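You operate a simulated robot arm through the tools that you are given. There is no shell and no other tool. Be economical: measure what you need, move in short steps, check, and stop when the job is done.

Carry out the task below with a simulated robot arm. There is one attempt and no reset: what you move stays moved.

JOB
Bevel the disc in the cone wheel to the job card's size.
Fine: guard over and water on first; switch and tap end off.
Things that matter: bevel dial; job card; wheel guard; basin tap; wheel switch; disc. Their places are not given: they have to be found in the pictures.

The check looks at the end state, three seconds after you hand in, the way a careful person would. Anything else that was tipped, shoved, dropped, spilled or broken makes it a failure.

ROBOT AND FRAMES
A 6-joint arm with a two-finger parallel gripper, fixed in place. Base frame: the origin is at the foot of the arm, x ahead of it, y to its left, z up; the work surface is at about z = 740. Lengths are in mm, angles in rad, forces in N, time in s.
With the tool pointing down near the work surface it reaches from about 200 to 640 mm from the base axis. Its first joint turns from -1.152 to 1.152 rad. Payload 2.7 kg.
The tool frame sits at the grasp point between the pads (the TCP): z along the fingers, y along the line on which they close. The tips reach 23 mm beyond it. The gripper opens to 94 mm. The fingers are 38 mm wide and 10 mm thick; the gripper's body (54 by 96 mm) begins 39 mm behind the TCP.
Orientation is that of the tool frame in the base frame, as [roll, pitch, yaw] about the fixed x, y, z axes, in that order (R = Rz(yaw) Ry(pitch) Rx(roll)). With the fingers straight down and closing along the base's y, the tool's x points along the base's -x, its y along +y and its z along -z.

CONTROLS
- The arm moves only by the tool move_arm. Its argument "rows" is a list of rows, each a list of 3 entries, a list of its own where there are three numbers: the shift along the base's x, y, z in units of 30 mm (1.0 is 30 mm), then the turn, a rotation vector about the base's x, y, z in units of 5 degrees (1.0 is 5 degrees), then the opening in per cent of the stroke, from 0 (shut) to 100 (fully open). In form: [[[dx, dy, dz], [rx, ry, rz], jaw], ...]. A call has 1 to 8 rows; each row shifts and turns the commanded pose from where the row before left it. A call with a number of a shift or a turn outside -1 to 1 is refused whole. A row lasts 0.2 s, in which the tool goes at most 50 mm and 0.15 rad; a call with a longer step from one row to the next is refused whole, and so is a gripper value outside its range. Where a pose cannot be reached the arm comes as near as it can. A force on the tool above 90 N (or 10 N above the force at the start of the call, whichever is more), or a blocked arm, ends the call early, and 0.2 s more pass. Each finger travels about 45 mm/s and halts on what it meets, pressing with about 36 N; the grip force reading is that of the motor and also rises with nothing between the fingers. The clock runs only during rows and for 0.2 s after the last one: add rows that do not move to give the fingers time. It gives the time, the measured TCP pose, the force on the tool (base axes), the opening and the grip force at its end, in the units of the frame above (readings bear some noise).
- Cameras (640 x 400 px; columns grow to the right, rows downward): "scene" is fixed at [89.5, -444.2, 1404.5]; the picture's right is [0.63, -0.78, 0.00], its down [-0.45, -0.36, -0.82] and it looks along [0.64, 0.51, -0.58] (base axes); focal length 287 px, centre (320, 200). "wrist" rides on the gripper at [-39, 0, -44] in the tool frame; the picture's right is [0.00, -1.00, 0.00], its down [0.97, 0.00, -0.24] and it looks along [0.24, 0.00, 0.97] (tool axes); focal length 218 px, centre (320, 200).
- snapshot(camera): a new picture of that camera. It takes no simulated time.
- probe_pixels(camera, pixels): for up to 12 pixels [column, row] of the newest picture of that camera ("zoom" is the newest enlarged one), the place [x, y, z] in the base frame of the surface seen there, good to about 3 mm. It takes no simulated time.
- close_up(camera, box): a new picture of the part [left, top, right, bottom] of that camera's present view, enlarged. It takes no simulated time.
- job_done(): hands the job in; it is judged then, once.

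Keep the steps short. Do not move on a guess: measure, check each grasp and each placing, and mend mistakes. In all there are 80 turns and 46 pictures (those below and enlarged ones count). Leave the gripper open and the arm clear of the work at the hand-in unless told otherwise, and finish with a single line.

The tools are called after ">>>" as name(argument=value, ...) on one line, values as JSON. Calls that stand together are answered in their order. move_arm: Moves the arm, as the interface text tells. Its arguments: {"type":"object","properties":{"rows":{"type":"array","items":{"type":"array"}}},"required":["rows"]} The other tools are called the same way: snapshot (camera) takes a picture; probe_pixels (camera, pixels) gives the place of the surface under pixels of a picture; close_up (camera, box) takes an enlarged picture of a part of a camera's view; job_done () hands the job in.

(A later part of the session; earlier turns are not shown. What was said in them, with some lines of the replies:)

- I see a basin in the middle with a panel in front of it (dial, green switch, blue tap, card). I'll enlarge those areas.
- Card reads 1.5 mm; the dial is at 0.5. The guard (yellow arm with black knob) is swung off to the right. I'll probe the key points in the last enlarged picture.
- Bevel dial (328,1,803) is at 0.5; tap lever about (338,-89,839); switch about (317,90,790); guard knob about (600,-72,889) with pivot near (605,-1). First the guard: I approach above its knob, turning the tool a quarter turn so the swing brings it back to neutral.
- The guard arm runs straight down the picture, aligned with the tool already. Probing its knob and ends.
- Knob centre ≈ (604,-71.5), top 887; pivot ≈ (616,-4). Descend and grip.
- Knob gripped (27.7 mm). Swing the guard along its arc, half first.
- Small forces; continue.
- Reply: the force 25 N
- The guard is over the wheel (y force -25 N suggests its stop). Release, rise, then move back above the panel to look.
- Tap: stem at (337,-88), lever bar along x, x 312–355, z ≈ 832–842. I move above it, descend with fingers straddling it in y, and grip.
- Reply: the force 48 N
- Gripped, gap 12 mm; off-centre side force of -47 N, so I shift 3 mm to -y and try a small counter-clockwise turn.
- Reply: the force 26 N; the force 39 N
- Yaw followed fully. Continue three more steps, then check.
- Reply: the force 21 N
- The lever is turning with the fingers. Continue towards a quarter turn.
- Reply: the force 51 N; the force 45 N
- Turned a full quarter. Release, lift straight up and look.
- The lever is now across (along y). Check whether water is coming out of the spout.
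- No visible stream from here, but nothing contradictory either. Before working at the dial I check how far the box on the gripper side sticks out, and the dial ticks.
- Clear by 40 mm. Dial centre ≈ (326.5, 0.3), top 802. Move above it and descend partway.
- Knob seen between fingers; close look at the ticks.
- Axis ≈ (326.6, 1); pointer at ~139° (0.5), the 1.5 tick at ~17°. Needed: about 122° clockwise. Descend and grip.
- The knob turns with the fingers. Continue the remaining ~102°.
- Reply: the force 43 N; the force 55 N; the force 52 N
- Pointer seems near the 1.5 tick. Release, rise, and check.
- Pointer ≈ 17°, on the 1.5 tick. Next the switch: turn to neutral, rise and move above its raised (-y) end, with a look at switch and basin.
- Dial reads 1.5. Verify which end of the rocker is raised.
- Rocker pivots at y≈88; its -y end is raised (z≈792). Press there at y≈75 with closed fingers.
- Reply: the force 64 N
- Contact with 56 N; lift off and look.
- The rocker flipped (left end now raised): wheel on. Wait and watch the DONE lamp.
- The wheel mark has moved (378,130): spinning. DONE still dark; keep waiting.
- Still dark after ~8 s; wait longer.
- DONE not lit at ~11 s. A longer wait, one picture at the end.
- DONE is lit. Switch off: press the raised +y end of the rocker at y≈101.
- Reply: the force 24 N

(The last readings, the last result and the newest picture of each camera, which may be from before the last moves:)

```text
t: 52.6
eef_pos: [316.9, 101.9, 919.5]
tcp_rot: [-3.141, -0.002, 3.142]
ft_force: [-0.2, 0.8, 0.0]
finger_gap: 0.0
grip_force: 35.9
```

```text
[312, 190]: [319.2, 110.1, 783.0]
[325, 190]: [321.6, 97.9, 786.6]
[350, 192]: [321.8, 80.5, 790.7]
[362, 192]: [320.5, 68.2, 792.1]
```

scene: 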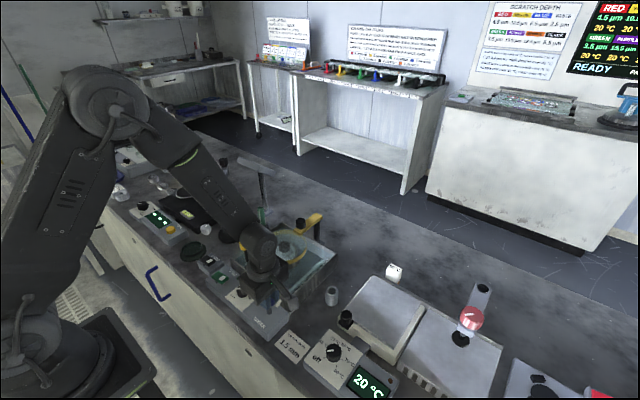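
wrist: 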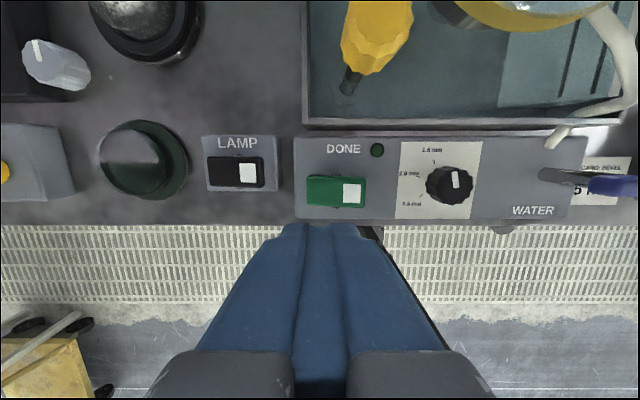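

Switch off (same heights as at the start), lamp out. Now the tap: travel above the lever while turning a quarter turn.

>>> move_arm(rows=[[[0.07, -0.8, 0.25], [0, 0, 1], 10], [[0.07, -0.8, 0.25], [0, 0, 1], 20], [[0.07, -0.8, 0.25], [0, 0, 1], 30], [[0.07, -0.8, 0.25], [0, 0, 1], 40], [[0.07, -0.8, 0.25], [0, 0, 1], 40], [[0.07, -0.8, 0.25], [0, 0, 1], 40], [[0.07, -0.8, 0.25], [0, 0, 1], 40], [[0.07, -0.8, 0.25], [0, 0, 1], 40]])

>>> move_arm(rows=[[[0, 0, 0], [0, 0, 1], 40], [[0, 0, 0], [0, 0, 1], 40], [[0, 0, 0], [0, 0, 1], 40], [[0, 0, 0], [0, 0, 1], 40], [[0, 0, 0], [0, 0, 1], 40], [[0, 0, 0], [0, 0, 1], 40], [[0, 0, 0], [0, 0, 1], 40], [[0, 0, 0], [0, 0, 1], 40]])

>>> move_arm(rows=[[[0, 0, 0], [0, 0, 1], 40], [[0, 0, 0], [0, 0, 1], 40]])

>>> snapshot(camera="wrist")

```text
t: 54.4
eef_pos: [335.1, -90.9, 978.6]
tcp_rot: [3.141, 0.001, -2.442]
ft_force: [0.5, 0.6, 0.1]
finger_gap: 37.6
grip_force: 0.1
```

```text
t: 56.2
eef_pos: [335.6, -92.0, 980.7]
tcp_rot: [3.142, 0.0, -1.744]
ft_force: [-0.4, 0.2, -0.7]
finger_gap: 37.7
grip_force: 0.0
```

```text
t: 56.8
eef_pos: [335.4, -91.7, 979.7]
tcp_rot: [-3.14, 0.0, -1.572]
ft_force: [-0.4, -0.7, -1.2]
finger_gap: 37.6
grip_force: 0.0
```

```text
9 pictures are left
```

wrist: 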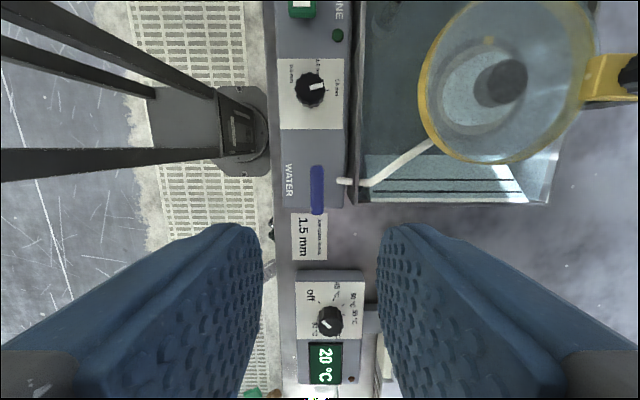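

Lever seen at (317,190), still across. Descend and grip it.

>>> move_arm(rows=[[[-0.05, 0.1, -0.92], [0, 0, 0], 40], [[0, 0, -0.92], [0, 0, 0], 40], [[0, 0, -0.92], [0, 0, 0], 40], [[0, 0, -0.92], [0, 0, 0], 40], [[0, 0, -0.9], [0, 0, 0], 40], [[0, 0, 0], [0, 0, 0], 0], [[0, 0, 0], [0, 0, 0], 0], [[0, 0, 0], [0, 0, 0], 0]])

>>> move_arm(rows=[[[0, 0, 0], [0, 0, -1], 0], [[0, 0, 0], [0, 0, -1], 0], [[0, 0, 0], [0, 0, -1], 0], [[0, 0, 0], [0, 0, -1], 0], [[0, 0, 0], [0, 0, -1], 0], [[0, 0, 0], [0, 0, -1], 0]])

```text
t: 58.6
eef_pos: [332.1, -89.4, 842.1]
tcp_rot: [3.137, 0.001, -1.572]
ft_force: [-14.5, -1.4, 0.5]
finger_gap: 11.9
grip_force: 45.1
```

```text
t: 60.0
eef_pos: [334.4, -88.9, 841.3]
tcp_rot: [3.138, -0.001, -2.096]
ft_force: [-5.5, -18.4, -32.7]
finger_gap: 11.9
grip_force: 44.9
```

Turning well; continue the remaining 60°.

>>> move_arm(rows=[[[0, 0, 0], [0, 0, -1], 0], [[0, 0, 0], [0, 0, -1], 0], [[0, 0, 0], [0, 0, -1], 0], [[0, 0, 0], [0, 0, -1], 0], [[0, 0, 0], [0, 0, -1], 0], [[0, 0, 0], [0, 0, -1], 0]])

>>> move_arm(rows=[[[0, 0, 0], [0, 0, -1], 0], [[0, 0, 0], [0, 0, -1], 0], [[0, 0, 0], [0, 0, -1], 0], [[0, 0, 0], [0, 0, -1], 0], [[0, 0, 0], [0, 0, -1], 0], [[0, 0, 0], [0, 0, -1], 0], [[0, 0, 0], [0, 0, 0], 0]])

>>> move_arm(rows=[[[0, 0, 0], [0, 0, 0], 40], [[0, 0, 0], [0, 0, 0], 40], [[0, 0, 0], [0, 0, 0], 40], [[0, 0, 0.8], [0, 0, 0], 40], [[0, 0, 1], [0, 0, 0], 40], [[0, 0, 1], [0, 0, 0], 40], [[0, 0, 1], [0, 0, 0], 40], [[0, 0, 1], [0, 0, 0], 60]])

>>> snapshot(camera="wrist")

```text
t: 61.4
eef_pos: [334.4, -88.7, 841.9]
tcp_rot: [3.142, 0.001, -2.619]
ft_force: [-0.1, -35.1, -26.4]
finger_gap: 11.9
grip_force: 45.3
```

```text
t: 63.0
eef_pos: [334.4, -89.9, 843.8]
tcp_rot: [-3.141, 0.002, 3.14]
ft_force: [12.1, -49.0, -35.5]
finger_gap: 12.0
grip_force: 44.9
```

```text
t: 64.8
eef_pos: [334.0, -87.8, 985.8]
tcp_rot: [-3.141, 0.0, 3.141]
ft_force: [0.2, 0.4, 0.1]
finger_gap: 56.6
grip_force: 0.1
```

```text
8 pictures are left
```

wrist: 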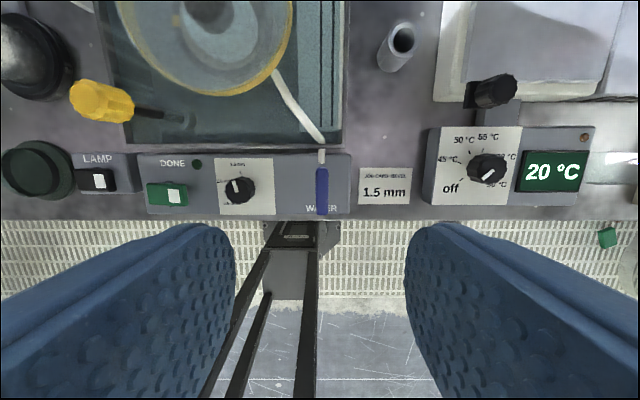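

Lever is back along x as at the start. Retreat upward, open, and make a last scene check.

>>> probe_pixels(camera="wrist", pixels=[[322, 174], [322, 210], [155, 194], [180, 194]])

>>> move_arm(rows=[[[0, 0.5, 1], [0, 0, 0], 100], [[0, 0.5, 1], [0, 0, 0], 100], [[0, 0.5, 1], [0, 0, 0], 100], [[0, 0.5, 1], [0, 0, 0], 100], [[0, 0.5, 1], [0, 0, 0], 100]])

>>> close_up(camera="scene", box=[180, 180, 360, 360])

```text
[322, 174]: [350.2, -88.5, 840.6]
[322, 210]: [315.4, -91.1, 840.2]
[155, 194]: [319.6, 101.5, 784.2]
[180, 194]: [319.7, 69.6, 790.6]
```

```text
t: 66.0
eef_pos: [332.5, -12.8, 1135.5]
tcp_rot: [3.14, 0.0, -3.141]
ft_force: [-0.5, 0.7, -0.1]
finger_gap: 94.1
grip_force: 0.0
```

```text
2.22 times, centred on (270, 270) of scene
```

zoom: 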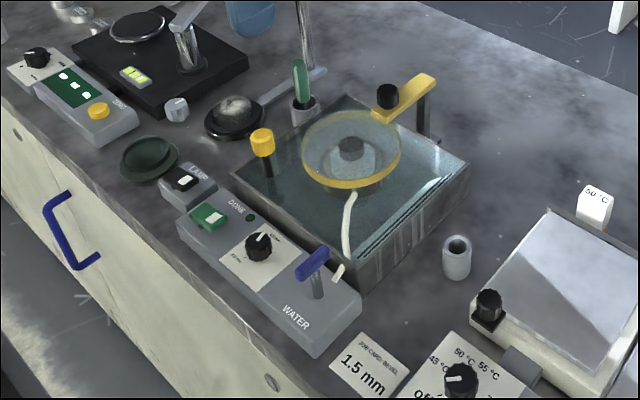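

The switch and tap are off, the dial is on 1.5, the guard is over the wheel and nothing else has been disturbed. I'm handing in.

>>> job_done()

```text
The job is handed in.
```

I ran the bevel cycle at 1.5 mm, as on the job card, until the DONE lamp lit, with the guard over and the tap turned on first (no water stream was visible in the pictures); the switch and tap are off again and the arm is clear with the gripper open.
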